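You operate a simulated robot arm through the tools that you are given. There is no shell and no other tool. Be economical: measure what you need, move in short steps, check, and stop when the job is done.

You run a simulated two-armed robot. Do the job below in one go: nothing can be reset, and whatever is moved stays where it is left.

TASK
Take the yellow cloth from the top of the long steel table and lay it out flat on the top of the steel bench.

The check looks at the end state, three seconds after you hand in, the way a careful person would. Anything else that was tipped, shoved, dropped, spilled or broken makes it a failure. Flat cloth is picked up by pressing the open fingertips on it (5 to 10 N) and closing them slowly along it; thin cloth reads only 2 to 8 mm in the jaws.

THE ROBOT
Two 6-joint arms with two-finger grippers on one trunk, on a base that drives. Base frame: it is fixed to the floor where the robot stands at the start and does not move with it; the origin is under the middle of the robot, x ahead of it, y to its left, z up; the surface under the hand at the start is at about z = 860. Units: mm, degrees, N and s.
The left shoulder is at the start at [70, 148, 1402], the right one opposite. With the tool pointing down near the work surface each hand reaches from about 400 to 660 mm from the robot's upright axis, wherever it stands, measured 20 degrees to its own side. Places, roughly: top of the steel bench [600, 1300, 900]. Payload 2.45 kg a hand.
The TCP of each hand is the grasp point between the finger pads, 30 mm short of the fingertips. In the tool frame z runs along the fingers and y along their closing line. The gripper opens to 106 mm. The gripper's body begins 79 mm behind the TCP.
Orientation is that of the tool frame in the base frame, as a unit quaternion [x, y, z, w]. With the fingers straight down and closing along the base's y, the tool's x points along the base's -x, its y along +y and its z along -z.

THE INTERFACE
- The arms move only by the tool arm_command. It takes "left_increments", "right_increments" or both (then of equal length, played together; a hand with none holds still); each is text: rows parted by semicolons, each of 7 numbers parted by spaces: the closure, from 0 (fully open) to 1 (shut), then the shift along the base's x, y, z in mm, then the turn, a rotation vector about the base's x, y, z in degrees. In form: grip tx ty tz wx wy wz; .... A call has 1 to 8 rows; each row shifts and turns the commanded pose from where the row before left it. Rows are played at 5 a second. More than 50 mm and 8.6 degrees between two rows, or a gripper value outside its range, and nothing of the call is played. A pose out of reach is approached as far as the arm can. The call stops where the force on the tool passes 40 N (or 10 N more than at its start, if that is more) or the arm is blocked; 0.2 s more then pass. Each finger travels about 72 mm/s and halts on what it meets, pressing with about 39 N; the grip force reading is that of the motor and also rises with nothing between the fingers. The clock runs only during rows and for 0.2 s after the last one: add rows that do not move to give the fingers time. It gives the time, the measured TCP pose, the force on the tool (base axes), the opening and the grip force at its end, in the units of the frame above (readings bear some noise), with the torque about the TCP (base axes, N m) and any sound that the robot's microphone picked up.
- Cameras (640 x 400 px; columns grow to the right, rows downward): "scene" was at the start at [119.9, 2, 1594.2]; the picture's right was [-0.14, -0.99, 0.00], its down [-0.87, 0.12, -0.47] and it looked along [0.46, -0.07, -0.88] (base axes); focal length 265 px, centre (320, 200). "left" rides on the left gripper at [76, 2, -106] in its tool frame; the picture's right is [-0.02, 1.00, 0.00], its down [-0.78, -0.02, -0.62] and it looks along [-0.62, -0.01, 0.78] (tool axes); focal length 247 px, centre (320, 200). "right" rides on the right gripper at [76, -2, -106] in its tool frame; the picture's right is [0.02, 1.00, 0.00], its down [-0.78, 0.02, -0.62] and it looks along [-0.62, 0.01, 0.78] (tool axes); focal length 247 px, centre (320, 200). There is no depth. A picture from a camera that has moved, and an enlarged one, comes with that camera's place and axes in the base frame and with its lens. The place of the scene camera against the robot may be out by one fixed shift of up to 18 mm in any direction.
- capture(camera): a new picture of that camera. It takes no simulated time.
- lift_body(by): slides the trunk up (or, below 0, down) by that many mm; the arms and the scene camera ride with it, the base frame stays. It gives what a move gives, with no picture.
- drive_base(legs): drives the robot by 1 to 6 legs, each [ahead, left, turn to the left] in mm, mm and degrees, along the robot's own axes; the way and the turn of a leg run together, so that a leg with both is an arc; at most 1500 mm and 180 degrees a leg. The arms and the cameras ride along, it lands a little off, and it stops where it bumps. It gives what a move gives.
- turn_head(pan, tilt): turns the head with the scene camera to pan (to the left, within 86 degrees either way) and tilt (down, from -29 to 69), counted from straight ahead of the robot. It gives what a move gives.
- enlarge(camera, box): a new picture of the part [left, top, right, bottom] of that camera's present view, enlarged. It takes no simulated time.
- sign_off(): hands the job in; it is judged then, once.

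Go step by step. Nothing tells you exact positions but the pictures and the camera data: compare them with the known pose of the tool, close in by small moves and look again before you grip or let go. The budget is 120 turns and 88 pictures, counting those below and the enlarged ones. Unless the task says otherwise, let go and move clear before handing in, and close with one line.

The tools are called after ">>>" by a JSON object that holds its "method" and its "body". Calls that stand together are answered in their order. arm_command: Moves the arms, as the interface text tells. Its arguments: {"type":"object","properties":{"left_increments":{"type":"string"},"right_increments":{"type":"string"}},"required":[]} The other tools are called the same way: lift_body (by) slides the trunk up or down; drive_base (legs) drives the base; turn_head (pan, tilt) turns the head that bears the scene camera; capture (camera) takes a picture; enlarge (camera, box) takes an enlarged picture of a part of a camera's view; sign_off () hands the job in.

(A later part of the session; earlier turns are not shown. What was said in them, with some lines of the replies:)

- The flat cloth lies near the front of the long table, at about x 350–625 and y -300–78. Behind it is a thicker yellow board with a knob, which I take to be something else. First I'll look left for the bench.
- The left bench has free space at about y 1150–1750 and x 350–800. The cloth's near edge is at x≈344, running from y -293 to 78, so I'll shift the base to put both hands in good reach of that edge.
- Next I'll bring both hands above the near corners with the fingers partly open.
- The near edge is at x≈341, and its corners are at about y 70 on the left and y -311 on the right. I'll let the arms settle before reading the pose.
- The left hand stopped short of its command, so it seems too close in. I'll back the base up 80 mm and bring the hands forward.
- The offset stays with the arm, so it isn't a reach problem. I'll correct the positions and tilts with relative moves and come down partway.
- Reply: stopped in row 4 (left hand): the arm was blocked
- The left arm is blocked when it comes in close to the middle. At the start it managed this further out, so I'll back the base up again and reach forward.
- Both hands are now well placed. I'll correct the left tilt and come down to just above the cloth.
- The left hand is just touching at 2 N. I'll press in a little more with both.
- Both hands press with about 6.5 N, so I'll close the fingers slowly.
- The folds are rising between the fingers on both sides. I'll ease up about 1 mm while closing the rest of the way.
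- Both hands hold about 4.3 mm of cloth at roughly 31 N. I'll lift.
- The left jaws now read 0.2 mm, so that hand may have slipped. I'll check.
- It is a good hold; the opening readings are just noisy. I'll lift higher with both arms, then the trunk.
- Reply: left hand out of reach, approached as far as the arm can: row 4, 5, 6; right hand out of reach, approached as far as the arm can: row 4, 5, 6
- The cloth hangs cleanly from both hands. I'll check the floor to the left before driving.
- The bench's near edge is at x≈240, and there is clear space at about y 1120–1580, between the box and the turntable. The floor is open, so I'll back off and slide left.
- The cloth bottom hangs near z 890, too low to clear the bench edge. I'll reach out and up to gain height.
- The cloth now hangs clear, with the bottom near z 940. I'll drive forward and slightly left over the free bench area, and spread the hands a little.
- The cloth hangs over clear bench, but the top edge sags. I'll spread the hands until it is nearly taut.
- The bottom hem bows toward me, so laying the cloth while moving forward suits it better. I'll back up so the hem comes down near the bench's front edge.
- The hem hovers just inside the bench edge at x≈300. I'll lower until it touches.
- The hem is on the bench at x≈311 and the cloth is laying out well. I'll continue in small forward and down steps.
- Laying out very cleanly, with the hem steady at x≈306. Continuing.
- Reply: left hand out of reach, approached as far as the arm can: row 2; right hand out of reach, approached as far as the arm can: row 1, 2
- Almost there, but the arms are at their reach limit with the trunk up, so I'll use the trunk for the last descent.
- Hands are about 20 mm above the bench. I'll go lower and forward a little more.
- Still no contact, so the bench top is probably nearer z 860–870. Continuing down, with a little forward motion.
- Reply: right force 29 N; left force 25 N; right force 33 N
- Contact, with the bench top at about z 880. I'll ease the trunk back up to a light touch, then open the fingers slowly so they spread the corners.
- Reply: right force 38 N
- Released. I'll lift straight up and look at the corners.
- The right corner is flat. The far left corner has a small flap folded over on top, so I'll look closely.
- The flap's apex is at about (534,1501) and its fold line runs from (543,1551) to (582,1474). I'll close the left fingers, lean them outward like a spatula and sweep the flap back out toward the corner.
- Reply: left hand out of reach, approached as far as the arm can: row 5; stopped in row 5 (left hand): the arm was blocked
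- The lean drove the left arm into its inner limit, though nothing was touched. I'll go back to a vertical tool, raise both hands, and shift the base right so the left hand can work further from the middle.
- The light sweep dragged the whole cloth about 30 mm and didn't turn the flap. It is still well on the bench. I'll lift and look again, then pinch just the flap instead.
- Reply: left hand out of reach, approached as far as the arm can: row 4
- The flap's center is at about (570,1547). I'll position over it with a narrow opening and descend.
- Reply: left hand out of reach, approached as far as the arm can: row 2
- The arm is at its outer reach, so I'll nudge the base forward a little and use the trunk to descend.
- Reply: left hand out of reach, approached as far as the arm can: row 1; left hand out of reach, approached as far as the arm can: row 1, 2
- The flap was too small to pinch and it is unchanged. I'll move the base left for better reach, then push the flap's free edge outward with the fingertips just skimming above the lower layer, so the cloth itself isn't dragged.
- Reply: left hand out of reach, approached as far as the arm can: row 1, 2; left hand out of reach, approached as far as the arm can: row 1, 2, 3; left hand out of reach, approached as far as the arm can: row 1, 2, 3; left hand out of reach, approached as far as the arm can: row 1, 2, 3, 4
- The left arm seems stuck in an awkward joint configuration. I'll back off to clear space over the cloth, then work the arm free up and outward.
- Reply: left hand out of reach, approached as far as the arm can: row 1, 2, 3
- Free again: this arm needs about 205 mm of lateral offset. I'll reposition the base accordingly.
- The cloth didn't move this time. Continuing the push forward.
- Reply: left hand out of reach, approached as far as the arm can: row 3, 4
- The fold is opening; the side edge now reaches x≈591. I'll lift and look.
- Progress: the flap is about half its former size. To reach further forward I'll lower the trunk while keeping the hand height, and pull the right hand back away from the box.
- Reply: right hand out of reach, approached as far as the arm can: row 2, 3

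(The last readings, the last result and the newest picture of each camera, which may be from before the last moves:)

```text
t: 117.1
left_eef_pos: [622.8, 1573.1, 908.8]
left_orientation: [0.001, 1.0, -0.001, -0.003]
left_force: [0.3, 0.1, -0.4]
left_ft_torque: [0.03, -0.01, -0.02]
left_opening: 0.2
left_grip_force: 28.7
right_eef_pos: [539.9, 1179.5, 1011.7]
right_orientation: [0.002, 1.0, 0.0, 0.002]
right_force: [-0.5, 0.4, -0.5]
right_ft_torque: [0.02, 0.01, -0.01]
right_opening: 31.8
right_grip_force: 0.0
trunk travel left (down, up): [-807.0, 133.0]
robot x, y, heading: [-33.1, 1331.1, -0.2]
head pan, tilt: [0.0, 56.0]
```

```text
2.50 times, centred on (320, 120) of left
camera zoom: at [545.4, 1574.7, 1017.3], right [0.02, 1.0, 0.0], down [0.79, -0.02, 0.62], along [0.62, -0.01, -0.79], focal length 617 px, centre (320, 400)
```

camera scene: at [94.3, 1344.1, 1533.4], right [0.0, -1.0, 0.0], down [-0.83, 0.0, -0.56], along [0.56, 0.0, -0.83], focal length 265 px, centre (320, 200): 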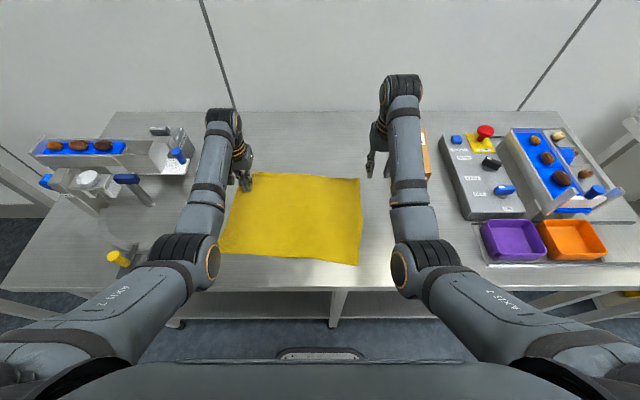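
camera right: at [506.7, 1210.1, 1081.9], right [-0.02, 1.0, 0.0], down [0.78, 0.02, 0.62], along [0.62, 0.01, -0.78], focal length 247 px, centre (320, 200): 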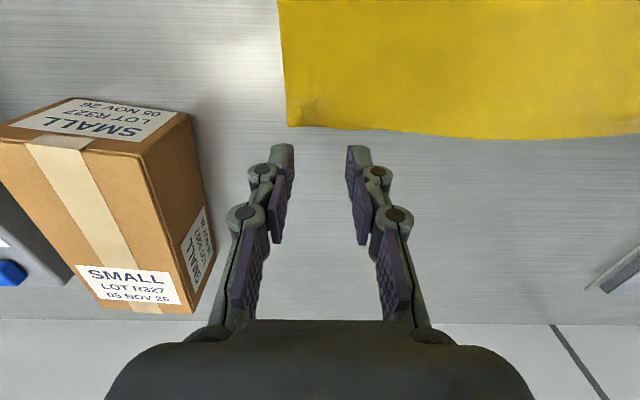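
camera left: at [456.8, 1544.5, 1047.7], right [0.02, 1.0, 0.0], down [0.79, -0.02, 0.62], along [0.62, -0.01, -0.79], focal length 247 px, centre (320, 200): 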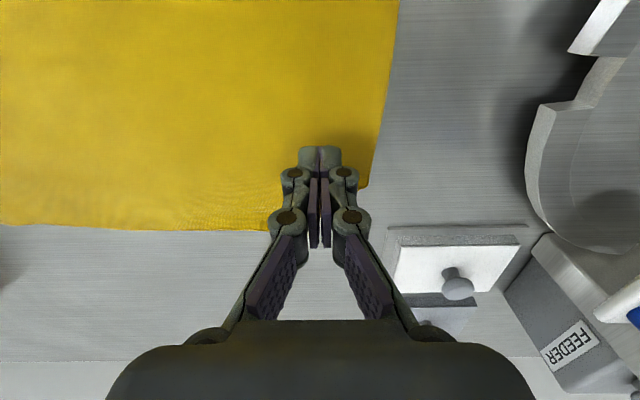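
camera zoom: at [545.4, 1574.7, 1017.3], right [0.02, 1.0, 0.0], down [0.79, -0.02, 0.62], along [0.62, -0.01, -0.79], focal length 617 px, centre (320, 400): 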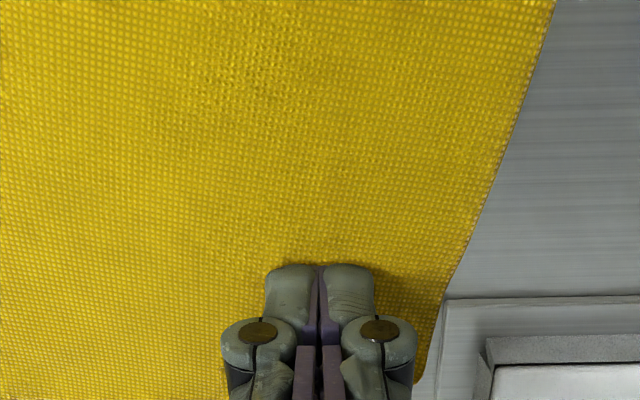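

The flap looks turned out. I'll lift straight up and check.

>>> {"method": "arm_command", "body": {"left_increments": "1 0 0 10 0 0 0;1 0 0 25 0 0 0;1 0 0 25 0 0 0;1 0 0 25 0 0 0;1 0 0 0 0 0 0"}}

>>> {"method": "capture", "body": {"camera": "left"}}

>>> {"method": "enlarge", "body": {"camera": "scene", "box": [190, 130, 390, 290]}}

```text
t: 118.3
left_eef_pos: [624.2, 1573.4, 995.1]
left_orientation: [0.002, 1.0, -0.001, -0.003]
left_force: [0.7, 0.6, -0.2]
left_ft_torque: [-0.02, -0.04, 0.02]
left_opening: 0.1
left_grip_force: 28.9
right_eef_pos: [541.1, 1178.1, 1011.6]
right_orientation: [0.002, 1.0, -0.001, 0.002]
right_force: [0.8, 0.3, 0.3]
right_ft_torque: [0.01, 0.0, 0.01]
right_opening: 31.8
right_grip_force: 0.0
trunk travel left (down, up): [-807.0, 133.0]
robot x, y, heading: [-36.8, 1335.5, 0.1]
head pan, tilt: [0.0, 56.0]
```

```text
14 pictures are left
camera left: at [546.7, 1574.6, 1102.3], right [0.02, 1.0, 0.0], down [0.79, -0.02, 0.62], along [0.62, -0.01, -0.79], focal length 247 px, centre (320, 200)
```

left: 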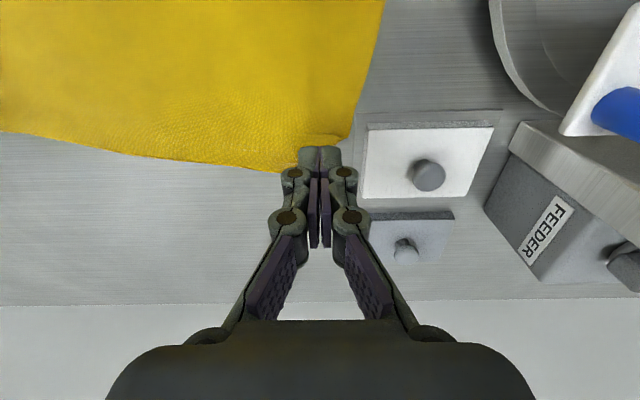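

```text
2.50 times, centred on (290, 210) of scene
camera zoom: at [94.3, 1344.3, 1533.4], right [0.0, -1.0, 0.0], down [-0.83, 0.0, -0.56], along [0.56, 0.0, -0.83], focal length 662 px, centre (395, 175)
```

zoom: 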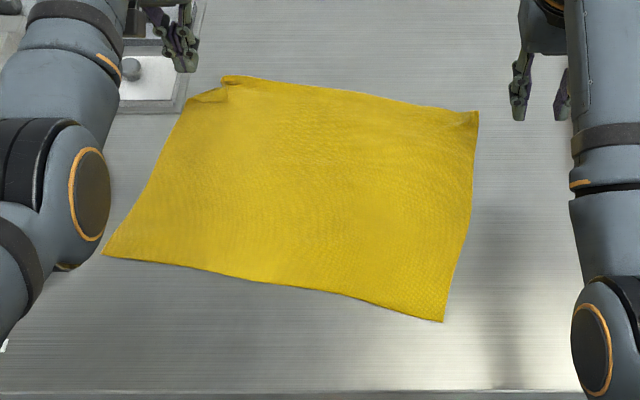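

The second sweep ran slightly low and dragged the cloth again, skewing it a bit, so I need an anchor. I'll bring the right hand down on the cloth's far right part to hold it while the left hand turns the flap.

>>> {"method": "drive_base", "body": {"legs": [[0, 37, 0]]}}

>>> {"method": "arm_command", "body": {"left_increments": "1 0 -13 0 0 0 0;1 0 -12 0 0 0 0;1 0 -12 0 0 0 0;1 0 0 0 0 0 0;1 0 0 0 0 0 0", "right_increments": "0.8 15 18 -10 0 0 0;0.9 15 18 -10 0 0 0;1 15 18 -10 0 0 0;1 0 0 -15 0 0 0;1 0 0 -15 0 0 0"}}

>>> {"method": "capture", "body": {"camera": "right"}}

```text
t: 119.1
left_eef_pos: [623.9, 1604.6, 996.3]
left_orientation: [0.002, 1.0, 0.003, -0.004]
left_force: [-0.6, -1.3, 0.9]
left_ft_torque: [0.07, 0.04, 0.01]
left_opening: 0.0
left_grip_force: 28.4
right_eef_pos: [540.9, 1210.3, 1010.4]
right_orientation: [0.002, 1.0, 0.001, 0.002]
right_force: [0.6, -0.4, -0.1]
right_ft_torque: [0.09, 0.0, 0.0]
right_opening: 32.1
right_grip_force: 0.1
trunk travel left (down, up): [-807.0, 133.0]
robot x, y, heading: [-35.3, 1367.4, 0.0]
head pan, tilt: [0.0, 56.0]
```

```text
t: 120.3
left_eef_pos: [624.7, 1571.7, 994.3]
left_orientation: [0.002, 1.0, 0.0, -0.004]
left_force: [0.2, -0.5, 0.0]
left_ft_torque: [-0.01, -0.02, 0.01]
left_opening: 0.0
left_grip_force: 28.3
right_eef_pos: [587.0, 1268.5, 951.2]
right_orientation: [0.002, 1.0, -0.001, 0.001]
right_force: [-0.6, 0.2, -0.1]
right_ft_torque: [0.0, 0.01, 0.02]
right_opening: 0.3
right_grip_force: 29.1
trunk travel left (down, up): [-807.0, 133.0]
robot x, y, heading: [-30.3, 1368.5, 0.1]
head pan, tilt: [0.0, 56.0]
```

```text
12 pictures are left
camera right: at [509.5, 1265.5, 1056.4], right [-0.02, 1.0, 0.0], down [0.78, 0.02, 0.62], along [0.62, 0.01, -0.78], focal length 247 px, centre (320, 200)
```

right: 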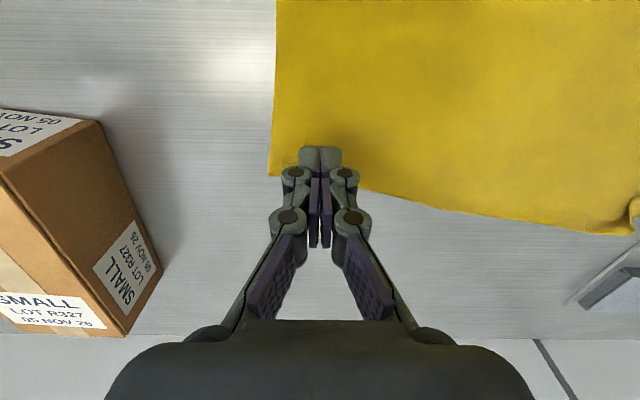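

The right hand can reach the cloth. The corner needs room beside the feeder plate, so I'll first slide the cloth right by pressing at mid right edge and pulling in -y.

>>> {"method": "drive_base", "body": {"legs": [[-90, 30, 0]]}}

>>> {"method": "arm_command", "body": {"right_increments": "1 0 0 -15 0 0 0;1 0 0 -15 0 0 0;1 0 0 -8 0 0 0;1 0 0 -3 0 0 0;1 0 0 0 0 0 0;1 0 0 0 0 0 0"}}

```text
t: 121.5
left_eef_pos: [535.9, 1599.5, 993.9]
left_orientation: [0.004, 1.0, 0.0, -0.004]
left_force: [0.3, -0.5, -0.5]
left_ft_torque: [-0.01, -0.02, -0.02]
left_opening: 0.1
left_grip_force: 28.5
right_eef_pos: [497.3, 1295.2, 949.1]
right_orientation: [0.003, 1.0, -0.002, 0.0]
right_force: [0.0, -0.2, -0.4]
right_ft_torque: [0.01, 0.03, -0.01]
right_opening: 0.0
right_grip_force: 28.8
trunk travel left (down, up): [-807.0, 133.0]
robot x, y, heading: [-124.3, 1402.1, 0.1]
head pan, tilt: [0.0, 56.0]
```

```text
t: 122.9
left_eef_pos: [533.9, 1599.8, 995.9]
left_orientation: [0.004, 1.0, 0.0, -0.003]
left_force: [-0.1, -0.2, 0.1]
left_ft_torque: [0.01, 0.01, 0.01]
left_opening: 0.0
left_grip_force: 28.9
right_eef_pos: [495.9, 1297.6, 910.5]
right_orientation: [0.004, 1.0, -0.001, 0.002]
right_force: [0.6, -0.2, -0.4]
right_ft_torque: [0.01, -0.01, -0.02]
right_opening: 0.0
right_grip_force: 28.0
trunk travel left (down, up): [-807.0, 133.0]
robot x, y, heading: [-122.4, 1398.7, -0.0]
head pan, tilt: [0.0, 56.0]
```

>>> {"method": "arm_command", "body": {"right_increments": "1 0 0 -1.5 0 0 0;1 0 0 -0.7 0 0 0;1 0 0 0 0 0 0;1 0 0 0 0 0 0"}}

>>> {"method": "arm_command", "body": {"right_increments": "1 0 -8 0 0 0 0;1 0 -8 0 0 0 0;1 0 -8 0 0 0 0;1 0 -8 0 0 0 0;1 0 -8 0 0 0 0;1 0 -8 0 0 0 0;1 0 -8 0 0 0 0;1 0 0 0 0 0 0"}}

>>> {"method": "capture", "body": {"camera": "scene"}}

```text
t: 123.9
left_eef_pos: [534.3, 1600.7, 994.5]
left_orientation: [0.003, 1.0, 0.0, -0.002]
left_force: [-0.4, 0.7, 0.4]
left_ft_torque: [-0.01, -0.01, -0.02]
left_opening: 0.0
left_grip_force: 29.2
right_eef_pos: [496.0, 1297.3, 909.2]
right_orientation: [0.004, 1.0, -0.002, 0.002]
right_force: [0.6, -0.4, 5.3]
right_ft_torque: [-0.04, -0.01, -0.02]
right_opening: 0.0
right_grip_force: 29.1
trunk travel left (down, up): [-807.0, 133.0]
robot x, y, heading: [-127.7, 1400.2, -0.1]
head pan, tilt: [0.0, 56.0]
```

```text
t: 125.7
left_eef_pos: [534.3, 1599.9, 995.0]
left_orientation: [0.004, 1.0, 0.001, -0.003]
left_force: [-0.1, -0.7, -0.3]
left_ft_torque: [0.01, -0.04, 0.0]
left_opening: 0.0
left_grip_force: 28.5
right_eef_pos: [494.5, 1240.4, 907.8]
right_orientation: [0.003, 1.0, -0.001, 0.003]
right_force: [0.4, 0.9, 8.1]
right_ft_torque: [0.07, -0.01, -0.03]
right_opening: 0.0
right_grip_force: 28.2
trunk travel left (down, up): [-807.0, 133.0]
robot x, y, heading: [-123.6, 1403.1, -0.1]
head pan, tilt: [0.0, 56.0]
```

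```text
11 pictures are left
camera scene: at [2.7, 1411.5, 1533.5], right [0.0, -1.0, 0.0], down [-0.83, 0.0, -0.56], along [0.56, 0.0, -0.83], focal length 265 px, centre (320, 200)
```

scene: 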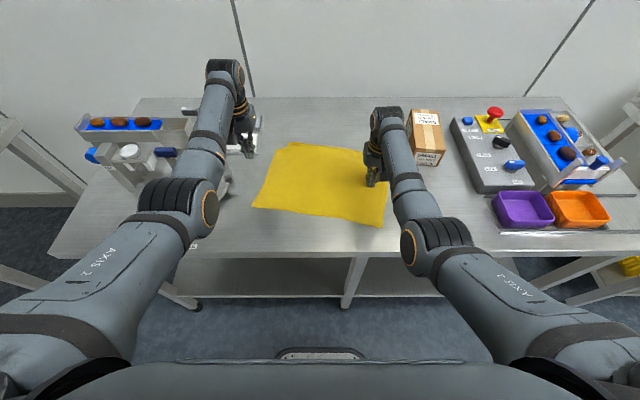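

The cloth is now clear of the feeder plate. Next I'll drive forward, re-anchor with the right hand near the far right corner, and work the flap with the left.

>>> {"method": "arm_command", "body": {"right_increments": "1 0 0 10 0 0 0;1 0 0 20 0 0 0;1 0 15 10 0 0 0;1 0 15 0 0 0 0;1 0 15 0 0 0 0;1 0 0 0 0 0 0"}}

>>> {"method": "drive_base", "body": {"legs": [[90, -60, 0]]}}

>>> {"method": "capture", "body": {"camera": "left"}}

```text
t: 127.1
left_eef_pos: [534.4, 1599.4, 994.8]
left_orientation: [0.004, 1.0, 0.0, -0.003]
left_force: [-0.7, 0.3, 0.6]
left_ft_torque: [0.01, 0.01, 0.01]
left_opening: 0.0
left_grip_force: 28.1
right_eef_pos: [496.7, 1285.3, 947.8]
right_orientation: [0.004, 1.0, -0.002, 0.001]
right_force: [-0.9, -0.3, -0.2]
right_ft_torque: [-0.02, -0.02, -0.02]
right_opening: 0.0
right_grip_force: 28.7
trunk travel left (down, up): [-807.0, 133.0]
robot x, y, heading: [-121.0, 1397.9, -0.3]
head pan, tilt: [0.0, 56.0]
```

```text
t: 128.2
left_eef_pos: [622.2, 1540.3, 996.4]
left_orientation: [0.004, 1.0, 0.0, -0.003]
left_force: [-0.2, -0.3, 0.0]
left_ft_torque: [0.03, 0.01, 0.01]
left_opening: 0.0
left_grip_force: 28.9
right_eef_pos: [584.6, 1226.3, 949.0]
right_orientation: [0.003, 1.0, -0.002, 0.002]
right_force: [0.7, 0.2, -0.2]
right_ft_torque: [-0.02, -0.03, -0.01]
right_opening: 0.0
right_grip_force: 28.3
trunk travel left (down, up): [-807.0, 133.0]
robot x, y, heading: [-35.8, 1338.2, -0.0]
head pan, tilt: [0.0, 56.0]
```

```text
10 pictures are left
camera left: at [545.0, 1541.5, 1103.0], right [0.03, 1.0, 0.0], down [0.79, -0.02, 0.62], along [0.62, -0.02, -0.79], focal length 247 px, centre (320, 200)
```

left: 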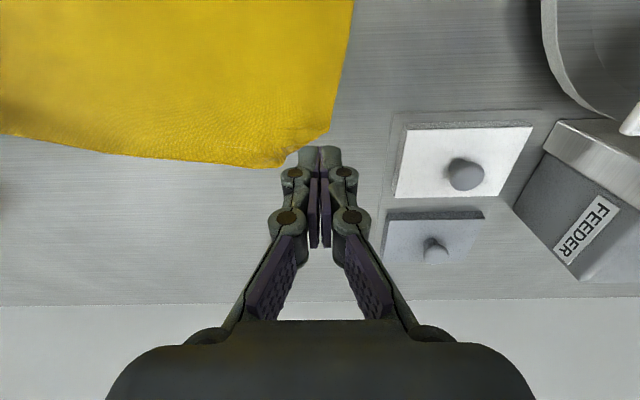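

>>> {"method": "arm_command", "body": {"left_increments": "1 0 -12 -15 0 0 0;1 -2 -12 -15 0 0 0;1 -2 -12 -10 0 0 0;1 -2 -12 0 0 0 0;1 0 0 0 0 0 0"}}

```text
t: 129.4
left_eef_pos: [617.1, 1491.3, 955.1]
left_orientation: [0.005, 1.0, 0.0, -0.003]
left_force: [0.8, -0.4, 0.0]
left_ft_torque: [0.03, 0.01, 0.02]
left_opening: 0.0
left_grip_force: 28.8
right_eef_pos: [585.3, 1226.5, 947.0]
right_orientation: [0.003, 1.0, -0.002, 0.002]
right_force: [0.0, 0.0, -0.7]
right_ft_torque: [-0.02, -0.04, 0.0]
right_opening: 0.0
right_grip_force: 28.5
trunk travel left (down, up): [-807.0, 133.0]
robot x, y, heading: [-33.5, 1339.3, -0.1]
head pan, tilt: [0.0, 56.0]
```

It reaches. I'll anchor with the right hand and bring the left down to just above the cloth.

>>> {"method": "arm_command", "body": {"left_increments": "1 0 0 -15 0 0 0;1 0 0 -15 0 0 0;1 0 0 -10 0 0 0;1 0 0 0 0 0 0;1 0 0 0 0 0 0;1 0 0 0 0 0 0", "right_increments": "1 0 0 -15 0 0 0;1 0 0 -15 0 0 0;1 0 0 -7 0 0 0;1 0 0 -2 0 0 0;1 0 0 -2 0 0 0;1 0 0 0 0 0 0"}}

>>> {"method": "enlarge", "body": {"camera": "left", "box": [240, 110, 440, 270]}}

```text
t: 130.8
left_eef_pos: [617.0, 1492.2, 915.3]
left_orientation: [0.003, 1.0, 0.0, -0.002]
left_force: [-0.2, 0.1, 0.0]
left_ft_torque: [-0.01, 0.0, 0.0]
left_opening: 0.0
left_grip_force: 29.1
right_eef_pos: [584.6, 1224.4, 908.7]
right_orientation: [0.003, 1.0, -0.001, 0.003]
right_force: [2.1, -1.2, 10.8]
right_ft_torque: [-0.05, -0.02, 0.0]
right_opening: 0.3
right_grip_force: 28.9
trunk travel left (down, up): [-807.0, 133.0]
robot x, y, heading: [-35.7, 1337.9, -0.5]
head pan, tilt: [0.0, 56.0]
```

```text
2.50 times, centred on (340, 190) of left
camera zoom: at [538.8, 1493.9, 1022.8], right [0.03, 1.0, 0.0], down [0.79, -0.02, 0.62], along [0.62, -0.02, -0.79], focal length 617 px, centre (270, 225)
```

zoom: 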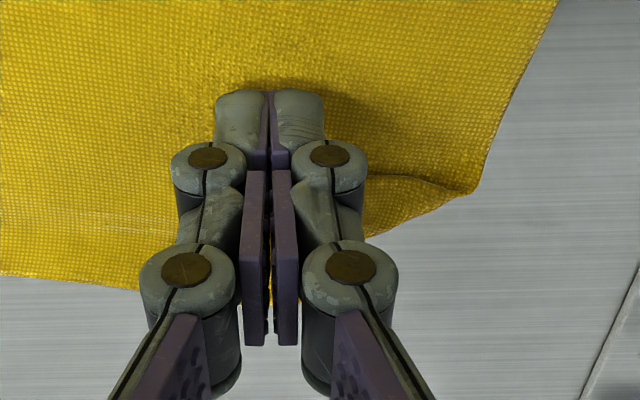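

>>> {"method": "arm_command", "body": {"left_increments": "1 0 0 -3 0 0 0;1 0 0 -1.7 0 0 0;1 6 4 0 0 0 0;1 6 5 0 0 0 0;1 6 5 0 0 0 0;1 6 5 0 0 0 0;1 6 5 0 0 0 0;1 6 5 0 0 0 0"}}

>>> {"method": "enlarge", "body": {"camera": "left", "box": [240, 80, 440, 240]}}

```text
t: 132.7
left_eef_pos: [621.8, 1524.0, 923.2]
left_orientation: [0.003, 1.0, 0.001, -0.002]
left_force: [1.0, 0.2, 0.7]
left_ft_torque: [0.02, 0.0, -0.02]
left_opening: 0.1
left_grip_force: 28.3
left hand out of reach, approached as far as the arm can: row 3, 4, 5, 6, 7, 8
right_eef_pos: [583.2, 1226.8, 907.9]
right_orientation: [0.004, 1.0, -0.001, 0.003]
right_force: [3.9, -1.8, 18.8]
right_ft_torque: [-0.02, -0.09, 0.01]
right_opening: 0.2
right_grip_force: 28.2
trunk travel left (down, up): [-807.0, 133.0]
robot x, y, heading: [-38.3, 1338.9, -0.2]
head pan, tilt: [0.0, 56.0]
```

```text
2.50 times, centred on (340, 160) of left
camera zoom: at [544.5, 1525.9, 1029.5], right [0.03, 1.0, 0.0], down [0.79, -0.02, 0.62], along [0.62, -0.02, -0.79], focal length 617 px, centre (270, 300)
```

zoom: 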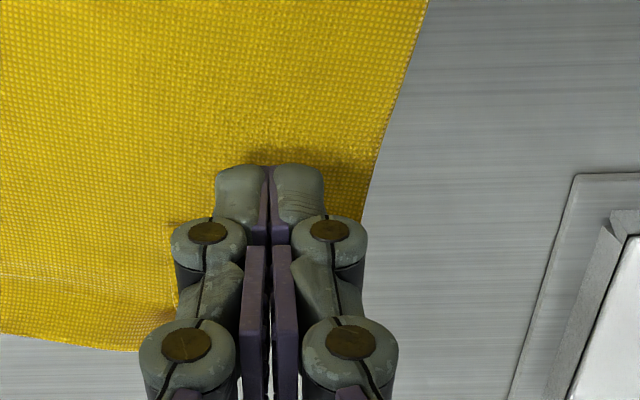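

Out of reach again at x≈622. It's easier to pull the cloth's left side back toward me, which also undoes the skew. I'll lift both hands, back up, press the left hand near the near left part and pull.

>>> {"method": "arm_command", "body": {"left_increments": "1 -6 0 15 0 0 0;1 -6 0 15 0 0 0;1 -4 0 0 0 0 0;1 0 0 0 0 0 0", "right_increments": "1 0 0 10 0 0 0;1 0 0 20 0 0 0;1 0 0 20 0 0 0;1 0 0 0 0 0 0"}}

>>> {"method": "drive_base", "body": {"legs": [[-155, 0, 0]]}}

>>> {"method": "arm_command", "body": {"left_increments": "1 0 0 -12 0 0 0;1 0 0 -10 0 0 0;1 0 0 0 0 0 0;1 0 0 0 0 0 0"}}

```text
t: 133.7
left_eef_pos: [608.6, 1524.3, 949.1]
left_orientation: [0.004, 1.0, 0.0, -0.005]
left_force: [0.5, -0.4, 0.6]
left_ft_torque: [0.01, -0.01, 0.0]
left_opening: 0.0
left_grip_force: 28.7
right_eef_pos: [584.3, 1224.7, 956.5]
right_orientation: [0.003, 1.0, -0.002, 0.001]
right_force: [0.3, -0.1, 0.3]
right_ft_torque: [0.01, 0.02, -0.04]
right_opening: 0.0
right_grip_force: 28.6
trunk travel left (down, up): [-807.0, 133.0]
robot x, y, heading: [-34.8, 1342.0, -0.3]
head pan, tilt: [0.0, 56.0]
```

```text
t: 135.0
left_eef_pos: [456.6, 1524.8, 948.6]
left_orientation: [0.004, 1.0, 0.0, -0.004]
left_force: [0.2, 0.2, -0.2]
left_ft_torque: [-0.02, 0.04, -0.02]
left_opening: 0.0
left_grip_force: 28.7
right_eef_pos: [433.3, 1224.3, 956.5]
right_orientation: [0.004, 1.0, -0.002, 0.001]
right_force: [0.1, 0.5, 0.2]
right_ft_torque: [0.0, 0.03, -0.01]
right_opening: 0.1
right_grip_force: 28.8
trunk travel left (down, up): [-807.0, 133.0]
robot x, y, heading: [-189.2, 1344.9, -0.3]
head pan, tilt: [0.0, 56.0]
```

```text
t: 136.0
left_eef_pos: [457.0, 1525.0, 928.7]
left_orientation: [0.003, 1.0, 0.0, -0.003]
left_force: [0.1, 0.3, 0.3]
left_ft_torque: [-0.01, 0.02, 0.0]
left_opening: 0.0
left_grip_force: 28.8
right_eef_pos: [432.7, 1225.4, 957.1]
right_orientation: [0.004, 1.0, -0.002, 0.001]
right_force: [0.2, 0.5, -1.4]
right_ft_torque: [-0.01, 0.04, -0.01]
right_opening: 0.0
right_grip_force: 28.4
trunk travel left (down, up): [-807.0, 133.0]
robot x, y, heading: [-189.1, 1338.3, -0.1]
head pan, tilt: [0.0, 56.0]
```

>>> {"method": "arm_command", "body": {"left_increments": "1 0 0 -10 0 0 0;1 0 0 -7 0 0 0;1 0 0 -2 0 0 0;1 0 0 -2 0 0 0;1 0 0 0 0 0 0;1 0 0 0 0 0 0"}}

```text
t: 137.4
left_eef_pos: [455.5, 1524.3, 907.8]
left_orientation: [0.004, 1.0, 0.001, 0.0]
left_force: [2.6, -0.4, 11.8]
left_ft_torque: [-0.01, -0.09, 0.01]
left_opening: 0.1
left_grip_force: 28.2
right_eef_pos: [430.6, 1224.1, 957.6]
right_orientation: [0.004, 1.0, -0.002, 0.003]
right_force: [0.2, 0.0, 0.1]
right_ft_torque: [0.03, -0.02, 0.06]
right_opening: 0.0
right_grip_force: 28.9
trunk travel left (down, up): [-807.0, 133.0]
robot x, y, heading: [-186.8, 1337.3, -0.3]
head pan, tilt: [0.0, 56.0]
```

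Contact at about 12 N. I'll ease off slightly and pull 75 mm toward me.

>>> {"method": "arm_command", "body": {"left_increments": "1 0 0 0.8 0 0 0;1 -11 0 0 0 0 0;1 -11 0 0 0 0 0;1 -11 0 0 0 0 0;1 -11 0 0 0 0 0;1 -11 0 0 0 0 0;1 -11 0 0 0 0 0;1 0 0 0 0 0 0"}}

>>> {"method": "capture", "body": {"camera": "scene"}}

```text
t: 139.2
left_eef_pos: [387.9, 1524.7, 909.3]
left_orientation: [0.003, 1.0, 0.0, -0.003]
left_force: [0.8, 0.1, 12.6]
left_ft_torque: [0.01, -0.1, 0.0]
left_opening: 0.0
left_grip_force: 28.8
right_eef_pos: [431.9, 1224.1, 957.4]
right_orientation: [0.003, 1.0, -0.001, 0.003]
right_force: [-0.2, 0.3, -0.2]
right_ft_torque: [-0.02, 0.01, 0.01]
right_opening: 0.0
right_grip_force: 28.3
trunk travel left (down, up): [-807.0, 133.0]
robot x, y, heading: [-189.3, 1339.6, -0.2]
head pan, tilt: [0.0, 56.0]
```

```text
7 pictures are left
camera scene: at [-62.1, 1349.7, 1533.6], right [-0.01, -1.0, 0.0], down [-0.83, 0.0, -0.56], along [0.56, 0.0, -0.83], focal length 265 px, centre (320, 200)
```

scene: 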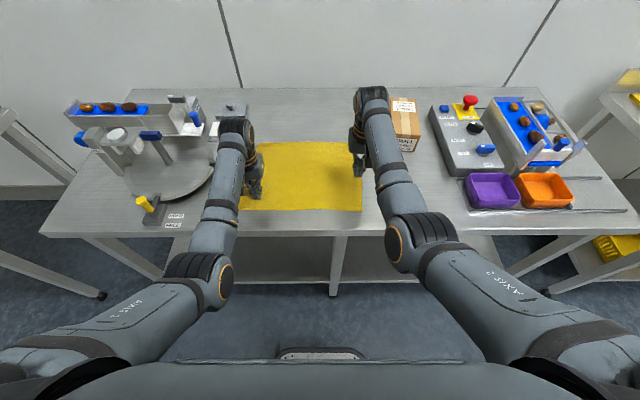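

The cloth is square again, with its near edge at x≈340. I'll pull a bit further so the flap is well within reach.

>>> {"method": "arm_command", "body": {"left_increments": "1 -9 -2 0 0 0 0;1 -9 -2 0 0 0 0;1 -9 -2 0 0 0 0;1 -9 -2 0 0 0 0;1 -6 -2 0 0 0 0;1 0 0 0 0 0 0"}}

>>> {"method": "arm_command", "body": {"left_increments": "1 0 0 10 0 0 0;1 0 0 20 0 0 0;1 0 0 20 0 0 0;1 0 0 20 0 0 0;1 0 0 0 0 0 0"}}

>>> {"method": "drive_base", "body": {"legs": [[155, 0, 0]]}}

```text
t: 140.6
left_eef_pos: [345.6, 1514.5, 909.1]
left_orientation: [0.003, 1.0, 0.0, -0.002]
left_force: [3.6, 1.1, 19.1]
left_ft_torque: [0.02, -0.12, -0.02]
left_opening: 0.0
left_grip_force: 28.6
right_eef_pos: [431.1, 1224.5, 957.9]
right_orientation: [0.004, 1.0, 0.0, 0.002]
right_force: [0.5, -0.5, 0.2]
right_ft_torque: [0.02, 0.0, 0.0]
right_opening: 0.0
right_grip_force: 29.2
trunk travel left (down, up): [-807.0, 133.0]
robot x, y, heading: [-185.5, 1343.0, -0.5]
head pan, tilt: [0.0, 56.0]
```

```text
t: 141.8
left_eef_pos: [348.0, 1515.8, 977.1]
left_orientation: [0.004, 1.0, 0.0, -0.003]
left_force: [0.5, -0.6, -1.0]
left_ft_torque: [-0.01, -0.02, 0.02]
left_opening: 0.0
left_grip_force: 28.2
right_eef_pos: [432.1, 1223.7, 957.2]
right_orientation: [0.004, 1.0, -0.001, 0.002]
right_force: [-0.7, 0.2, 0.3]
right_ft_torque: [-0.03, -0.02, -0.01]
right_opening: 0.0
right_grip_force: 28.5
trunk travel left (down, up): [-807.0, 133.0]
robot x, y, heading: [-188.2, 1341.4, -0.5]
head pan, tilt: [0.0, 56.0]
```

```text
t: 143.2
left_eef_pos: [502.6, 1515.2, 978.2]
left_orientation: [0.004, 1.0, 0.0, 0.0]
left_force: [-0.3, -0.5, -0.1]
left_ft_torque: [0.01, 0.0, 0.0]
left_opening: 0.1
left_grip_force: 28.3
right_eef_pos: [586.6, 1225.2, 958.8]
right_orientation: [0.003, 1.0, -0.002, 0.003]
right_force: [0.0, -0.6, 0.2]
right_ft_torque: [-0.01, -0.01, -0.01]
right_opening: 0.0
right_grip_force: 28.5
trunk travel left (down, up): [-807.0, 133.0]
robot x, y, heading: [-29.7, 1338.3, -0.4]
head pan, tilt: [0.0, 56.0]
```

>>> {"method": "enlarge", "body": {"camera": "scene", "box": [210, 140, 390, 270]}}

```text
3.08 times, centred on (300, 205) of scene
camera zoom: at [93.4, 1349.9, 1533.7], right [0.0, -1.0, 0.0], down [-0.83, 0.0, -0.56], along [0.56, 0.0, -0.83], focal length 815 px, centre (382, 185)
```

zoom: 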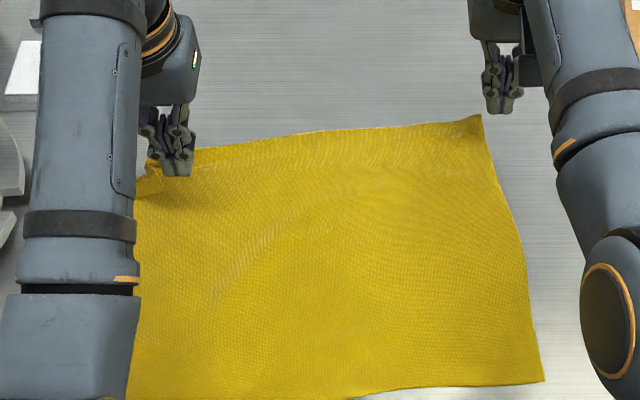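

>>> {"method": "arm_command", "body": {"left_increments": "1 20 8 0 0 0 0;1 20 8 0 0 0 0;1 20 8 0 0 0 0;1 20 8 0 0 0 0;1 12 8 0 0 0 0;1 0 0 0 0 0 0;1 0 0 0 0 0 0"}}

>>> {"method": "enlarge", "body": {"camera": "left", "box": [220, 40, 420, 165]}}

```text
t: 144.8
left_eef_pos: [596.5, 1553.8, 976.8]
left_orientation: [0.003, 1.0, 0.0, -0.002]
left_force: [0.0, 0.0, -0.3]
left_ft_torque: [-0.01, 0.02, 0.04]
left_opening: 0.2
left_grip_force: 28.5
right_eef_pos: [587.8, 1225.7, 956.2]
right_orientation: [0.003, 1.0, -0.002, 0.002]
right_force: [-0.3, -0.7, -1.0]
right_ft_torque: [0.0, -0.01, -0.01]
right_opening: 0.1
right_grip_force: 28.9
trunk travel left (down, up): [-807.0, 133.0]
robot x, y, heading: [-32.6, 1340.9, -0.3]
head pan, tilt: [0.0, 56.0]
```

```text
3.20 times, centred on (320, 102) of left
camera zoom: at [519.2, 1556.1, 1084.0], right [0.03, 1.0, 0.0], down [0.79, -0.02, 0.62], along [0.62, -0.02, -0.79], focal length 790 px, centre (320, 512)
```

zoom: 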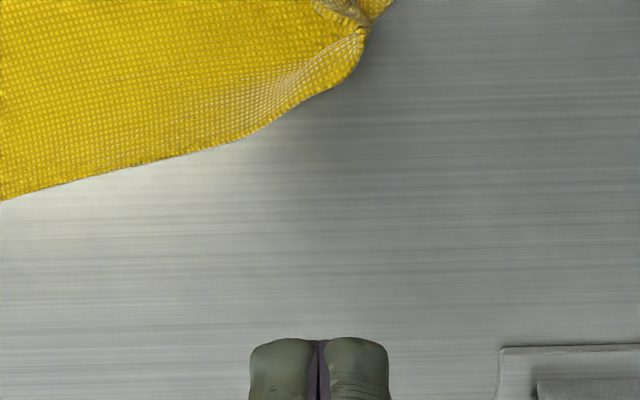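

>>> {"method": "arm_command", "body": {"left_increments": "1 -15 3 0 0 0 0;1 -15 3 0 0 0 0;1 0 0 0 0 0 0;1 0 0 0 0 0 0"}}

>>> {"method": "enlarge", "body": {"camera": "left", "box": [220, 20, 420, 165]}}

```text
t: 145.8
left_eef_pos: [565.9, 1561.4, 976.2]
left_orientation: [0.004, 1.0, 0.0, -0.003]
left_force: [-0.3, -0.7, 0.6]
left_ft_torque: [0.0, 0.01, 0.01]
left_opening: 0.0
left_grip_force: 28.7
right_eef_pos: [588.9, 1224.9, 958.4]
right_orientation: [0.004, 1.0, -0.001, 0.001]
right_force: [-1.1, -0.4, -0.7]
right_ft_torque: [-0.02, -0.01, -0.02]
right_opening: 0.1
right_grip_force: 28.1
trunk travel left (down, up): [-807.0, 133.0]
robot x, y, heading: [-34.9, 1339.3, -0.3]
head pan, tilt: [0.0, 56.0]
```

```text
2.76 times, centred on (320, 92) of left
camera zoom: at [489.4, 1562.2, 1082.8], right [0.03, 1.0, 0.0], down [0.79, -0.02, 0.62], along [0.62, -0.02, -0.79], focal length 681 px, centre (320, 497)
```

zoom: 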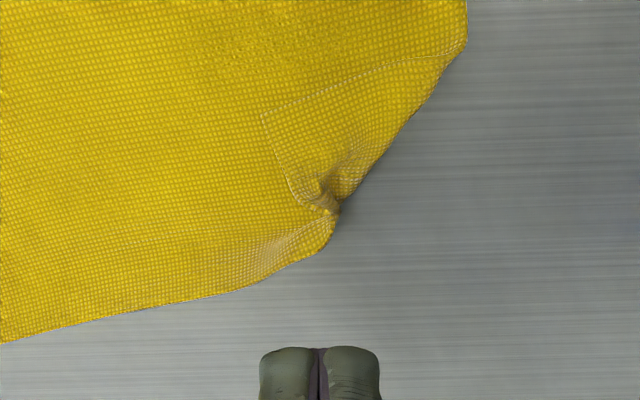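

The flap's apex is at (520,1545), with the fold line from (506,1597) to (545,1564), all comfortably within reach. I'll set the anchor and bring the left fingers in behind the apex.

>>> {"method": "drive_base", "body": {"legs": [[0, 22, 0]]}}

>>> {"method": "arm_command", "body": {"left_increments": "1 -16 -15 0 0 0 0;1 -16 -14 0 0 0 0;1 -15 -14 -5 0 0 0;1 -15 -14 -20 0 0 0;1 0 0 -20 0 0 0;1 0 0 -12 0 0 0;1 0 0 0 0 0 0", "right_increments": "1 -6 10 0 0 0 0;1 -5 9 0 0 0 0;1 0 0 -20 0 0 0;1 0 0 -20 0 0 0;1 0 0 -6 0 0 0;1 0 0 -2 0 0 0;1 0 0 0 0 0 0"}}

```text
t: 146.6
left_eef_pos: [568.2, 1577.1, 975.7]
left_orientation: [0.004, 1.0, 0.003, -0.003]
left_force: [-0.7, -0.5, 0.1]
left_ft_torque: [0.06, -0.01, 0.0]
left_opening: 0.1
left_grip_force: 28.6
right_eef_pos: [588.1, 1242.4, 956.0]
right_orientation: [0.004, 1.0, 0.001, 0.002]
right_force: [0.0, 0.0, 0.1]
right_ft_torque: [0.09, -0.01, 0.01]
right_opening: 0.2
right_grip_force: 28.7
trunk travel left (down, up): [-807.0, 133.0]
robot x, y, heading: [-32.3, 1365.3, -0.3]
head pan, tilt: [0.0, 56.0]
```

```text
t: 148.2
left_eef_pos: [505.8, 1524.9, 918.8]
left_orientation: [0.004, 1.0, 0.0, -0.002]
left_force: [-0.1, 0.7, 1.2]
left_ft_torque: [-0.04, -0.03, -0.02]
left_opening: 0.3
left_grip_force: 28.3
right_eef_pos: [577.7, 1264.4, 909.4]
right_orientation: [0.005, 1.0, -0.001, 0.001]
right_force: [-1.1, -0.5, -0.1]
right_ft_torque: [0.03, 0.0, 0.01]
right_opening: 0.1
right_grip_force: 28.4
trunk travel left (down, up): [-807.0, 133.0]
robot x, y, heading: [-32.2, 1359.4, -0.3]
head pan, tilt: [0.0, 56.0]
```

>>> {"method": "arm_command", "body": {"left_increments": "1 0 0 -4 0 0 0;1 0 0 -3 0 0 0;1 0 0 0 0 0 0;1 0 0 0 0 0 0", "right_increments": "1 0 0 -2 0 0 0;1 0 0 -2 0 0 0;1 0 0 0 0 0 0;1 0 0 0 0 0 0"}}

```text
t: 149.2
left_eef_pos: [503.9, 1525.4, 913.8]
left_orientation: [0.004, 1.0, 0.0, -0.001]
left_force: [0.9, -0.4, -0.8]
left_ft_torque: [0.0, 0.0, 0.02]
left_opening: 0.0
left_grip_force: 28.9
right_eef_pos: [577.3, 1265.3, 908.9]
right_orientation: [0.005, 1.0, -0.002, 0.005]
right_force: [3.9, -1.5, 28.6]
right_ft_torque: [-0.06, -0.09, 0.01]
right_opening: 0.0
right_grip_force: 27.9
trunk travel left (down, up): [-807.0, 133.0]
robot x, y, heading: [-34.2, 1361.2, -0.3]
head pan, tilt: [0.0, 56.0]
```

>>> {"method": "arm_command", "body": {"left_increments": "1 0 0 -1.5 0 0 0;1 0 0 0 0 0 0;1 0 0 0 0 0 0"}}

```text
t: 150.0
left_eef_pos: [503.7, 1524.7, 912.7]
left_orientation: [0.003, 1.0, 0.0, -0.002]
left_force: [0.4, -1.2, -0.4]
left_ft_torque: [-0.02, 0.01, 0.0]
left_opening: 0.2
left_grip_force: 28.5
right_eef_pos: [576.9, 1265.4, 909.4]
right_orientation: [0.004, 1.0, -0.002, 0.005]
right_force: [5.3, -2.1, 30.8]
right_ft_torque: [-0.03, -0.09, 0.01]
right_opening: 0.0
right_grip_force: 28.8
trunk travel left (down, up): [-807.0, 133.0]
robot x, y, heading: [-33.8, 1359.1, -0.0]
head pan, tilt: [0.0, 56.0]
```

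>>> {"method": "arm_command", "body": {"left_increments": "1 0 0 -1.7 0 0 0;1 5 6 0 0 0 0;1 5 6 0 0 0 0;1 5 6 0 0 0 0;1 5 6 0 0 0 0;1 5 6 0 0 0 0;1 5 6 0 0 0 0;1 0 0 0 0 0 0"}}

>>> {"method": "arm_command", "body": {"left_increments": "1 5 6 0 0 0 0;1 5 6 0 0 0 0;1 5 6 0 0 0 0;1 5 6 0 0 0 0;1 0 0 0 0 0 0"}}

>>> {"method": "enlarge", "body": {"camera": "left", "box": [200, 20, 440, 200]}}

```text
t: 151.8
left_eef_pos: [532.7, 1559.7, 910.2]
left_orientation: [0.004, 1.0, 0.0, -0.001]
left_force: [0.0, 0.8, 0.4]
left_ft_torque: [0.0, 0.06, -0.03]
left_opening: 0.2
left_grip_force: 28.5
right_eef_pos: [576.1, 1265.3, 909.2]
right_orientation: [0.005, 1.0, -0.002, 0.005]
right_force: [5.3, -0.6, 30.3]
right_ft_torque: [-0.01, -0.07, -0.02]
right_opening: 0.0
right_grip_force: 28.4
trunk travel left (down, up): [-807.0, 133.0]
robot x, y, heading: [-31.4, 1355.2, -0.5]
head pan, tilt: [0.0, 56.0]
```

```text
t: 153.0
left_eef_pos: [553.2, 1583.8, 912.3]
left_orientation: [0.004, 1.0, -0.001, 0.0]
left_force: [-0.3, 0.3, -0.2]
left_ft_torque: [-0.05, -0.03, -0.01]
left_opening: 0.0
left_grip_force: 28.6
right_eef_pos: [576.2, 1266.1, 909.4]
right_orientation: [0.004, 1.0, -0.002, 0.005]
right_force: [4.8, -1.3, 30.8]
right_ft_torque: [-0.02, -0.09, -0.01]
right_opening: 0.0
right_grip_force: 28.4
trunk travel left (down, up): [-807.0, 133.0]
robot x, y, heading: [-28.7, 1361.9, -0.2]
head pan, tilt: [0.0, 56.0]
```

```text
2.22 times, centred on (320, 110) of left
camera zoom: at [474.6, 1586.7, 1018.4], right [0.03, 1.0, 0.0], down [0.78, -0.02, 0.62], along [0.62, -0.02, -0.78], focal length 549 px, centre (320, 400)
```

zoom: 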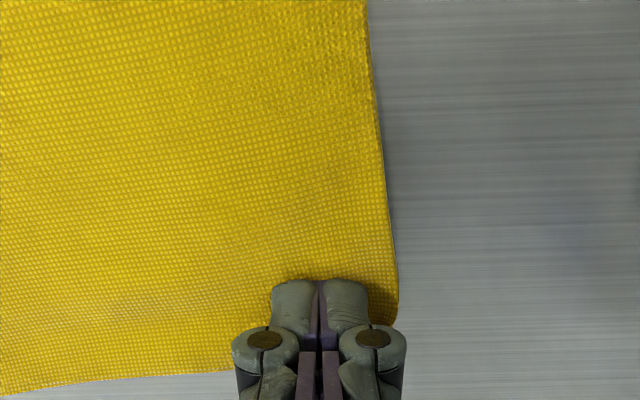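

The side edge now runs straight and the flap looks turned out. I'll lift both hands straight up and check.

>>> {"method": "arm_command", "body": {"left_increments": "1 0 0 10 0 0 0;1 0 0 25 0 0 0;1 0 0 25 0 0 0;1 0 0 25 0 0 0;1 0 0 0 0 0 0", "right_increments": "1 0 0 10 0 0 0;1 0 0 20 0 0 0;1 0 0 20 0 0 0;1 0 0 0 0 0 0;1 0 0 0 0 0 0"}}

>>> {"method": "enlarge", "body": {"camera": "left", "box": [180, 0, 480, 200]}}

```text
t: 154.2
left_eef_pos: [555.0, 1583.6, 992.7]
left_orientation: [0.004, 1.0, -0.001, -0.002]
left_force: [0.2, -0.5, 0.3]
left_ft_torque: [0.0, 0.03, -0.01]
left_opening: 0.2
left_grip_force: 28.4
right_eef_pos: [577.3, 1264.3, 955.2]
right_orientation: [0.003, 1.0, -0.002, 0.002]
right_force: [-0.7, -1.0, 0.9]
right_ft_torque: [0.02, 0.01, 0.02]
right_opening: 0.2
right_grip_force: 28.7
trunk travel left (down, up): [-807.0, 133.0]
robot x, y, heading: [-29.2, 1364.3, -0.5]
head pan, tilt: [0.0, 56.0]
```

```text
2.00 times, centred on (330, 100) of left
camera zoom: at [477.5, 1585.8, 1100.4], right [0.03, 1.0, 0.0], down [0.79, -0.02, 0.62], along [0.62, -0.02, -0.79], focal length 494 px, centre (300, 400)
```

zoom: 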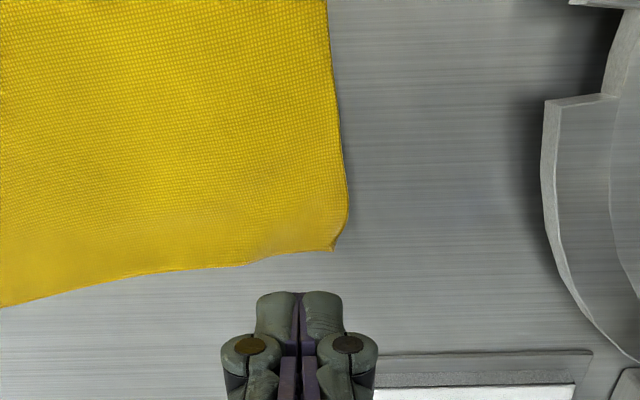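

The corner is square and flat now. I'll raise the hands clear, back away and take a final look.

>>> {"method": "arm_command", "body": {"left_increments": "1 0 0 15 0 0 0;1 0 0 15 0 0 0;1 0 0 0 0 0 0", "right_increments": "1 0 0 25 0 0 0;1 0 0 25 0 0 0;1 0 0 0 0 0 0"}}

>>> {"method": "drive_base", "body": {"legs": [[-380, 0, 0]]}}

>>> {"method": "turn_head", "body": {"pan": 0, "tilt": 40}}

>>> {"method": "capture", "body": {"camera": "scene"}}

```text
t: 155.0
left_eef_pos: [559.3, 1584.6, 1018.5]
left_orientation: [0.004, 1.0, 0.0, -0.001]
left_force: [1.6, -0.3, -0.1]
left_ft_torque: [-0.01, 0.02, 0.0]
left_opening: 0.0
left_grip_force: 28.8
left hand out of reach, approached as far as the arm can: row 2
right_eef_pos: [578.8, 1264.2, 1003.3]
right_orientation: [0.004, 1.0, -0.001, 0.002]
right_force: [-0.3, 0.2, -0.5]
right_ft_torque: [0.02, 0.0, -0.03]
right_opening: 0.0
right_grip_force: 29.1
trunk travel left (down, up): [-807.0, 133.0]
robot x, y, heading: [-35.5, 1362.2, -0.2]
head pan, tilt: [0.0, 56.0]
```

```text
t: 157.4
left_eef_pos: [187.1, 1586.4, 1017.7]
left_orientation: [0.003, 1.0, 0.0, -0.002]
left_force: [-0.8, 0.1, 0.2]
left_ft_torque: [-0.01, 0.04, 0.0]
left_opening: 0.0
left_grip_force: 29.1
right_eef_pos: [206.9, 1266.1, 1004.9]
right_orientation: [0.004, 1.0, -0.002, 0.002]
right_force: [1.1, 0.9, -0.2]
right_ft_torque: [0.02, 0.07, 0.0]
right_opening: 0.0
right_grip_force: 28.7
trunk travel left (down, up): [-807.0, 133.0]
robot x, y, heading: [-402.7, 1361.5, -0.1]
head pan, tilt: [0.0, 56.0]
```

```text
t: 158.2
left_eef_pos: [184.6, 1587.0, 1017.4]
left_orientation: [0.004, 1.0, 0.0, -0.001]
left_force: [-1.3, -0.6, 0.5]
left_ft_torque: [0.0, 0.01, -0.02]
left_opening: 0.0
left_grip_force: 28.8
right_eef_pos: [206.0, 1265.5, 1005.7]
right_orientation: [0.003, 1.0, -0.001, 0.001]
right_force: [-0.2, -0.1, -0.3]
right_ft_torque: [0.0, 0.0, -0.01]
right_opening: 0.0
right_grip_force: 28.3
trunk travel left (down, up): [-807.0, 133.0]
robot x, y, heading: [-399.5, 1360.4, -0.2]
head pan, tilt: [0.0, 40.0]
```

```text
1 pictures are left
camera scene: at [-263.5, 1373.3, 1555.4], right [0.0, -1.0, 0.0], down [-0.64, 0.0, -0.77], along [0.77, 0.0, -0.64], focal length 265 px, centre (320, 200)
```

scene: 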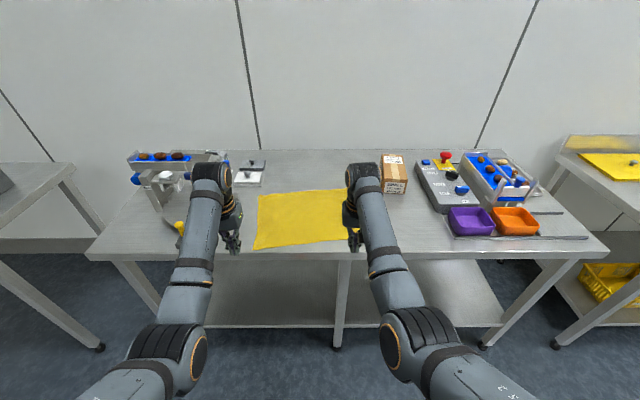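

Everything looks undisturbed and the cloth is on the bench. I'll move the right hand aside for one last close look.

>>> {"method": "arm_command", "body": {"right_increments": "1 0 -30 0 0 0 0;1 0 -30 0 0 0 0;1 0 -30 0 0 0 0;1 0 0 0 0 0 0"}}

>>> {"method": "enlarge", "body": {"camera": "scene", "box": [235, 170, 395, 270]}}

```text
t: 159.2
left_eef_pos: [185.4, 1587.1, 1018.9]
left_orientation: [0.003, 1.0, -0.001, -0.001]
left_force: [0.1, 0.5, 0.3]
left_ft_torque: [0.01, 0.0, 0.04]
left_opening: 0.0
left_grip_force: 29.2
right_eef_pos: [207.2, 1177.7, 1004.5]
right_orientation: [0.003, 1.0, -0.001, 0.001]
right_force: [0.0, -0.6, 0.2]
right_ft_torque: [-0.05, 0.02, -0.02]
right_opening: 0.0
right_grip_force: 28.6
trunk travel left (down, up): [-807.0, 133.0]
robot x, y, heading: [-406.3, 1361.6, -0.2]
head pan, tilt: [0.0, 40.0]
```

```text
4.00 times, centred on (315, 220) of scene
camera zoom: at [-262.8, 1373.8, 1555.3], right [0.0, -1.0, 0.0], down [-0.64, 0.0, -0.77], along [0.77, 0.0, -0.64], focal length 1059 px, centre (340, 120)
```

zoom: 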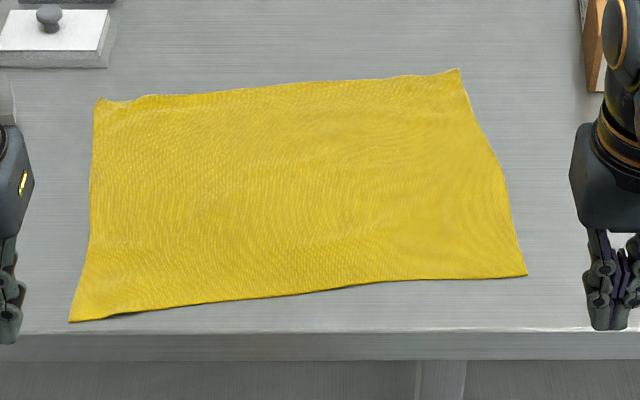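

The cloth lies flat and unfolded on the bench, fully inside the edge. The hands are clear of it and nothing else looks moved, so I'm handing in.

>>> {"method": "sign_off", "body": {}}

```text
The job is handed in.
```

The yellow cloth is laid out flat on top of the steel bench, turned slightly from square and about 45 mm in from the front edge. Both hands are clear, and I saw nothing else moved in the last pictures.
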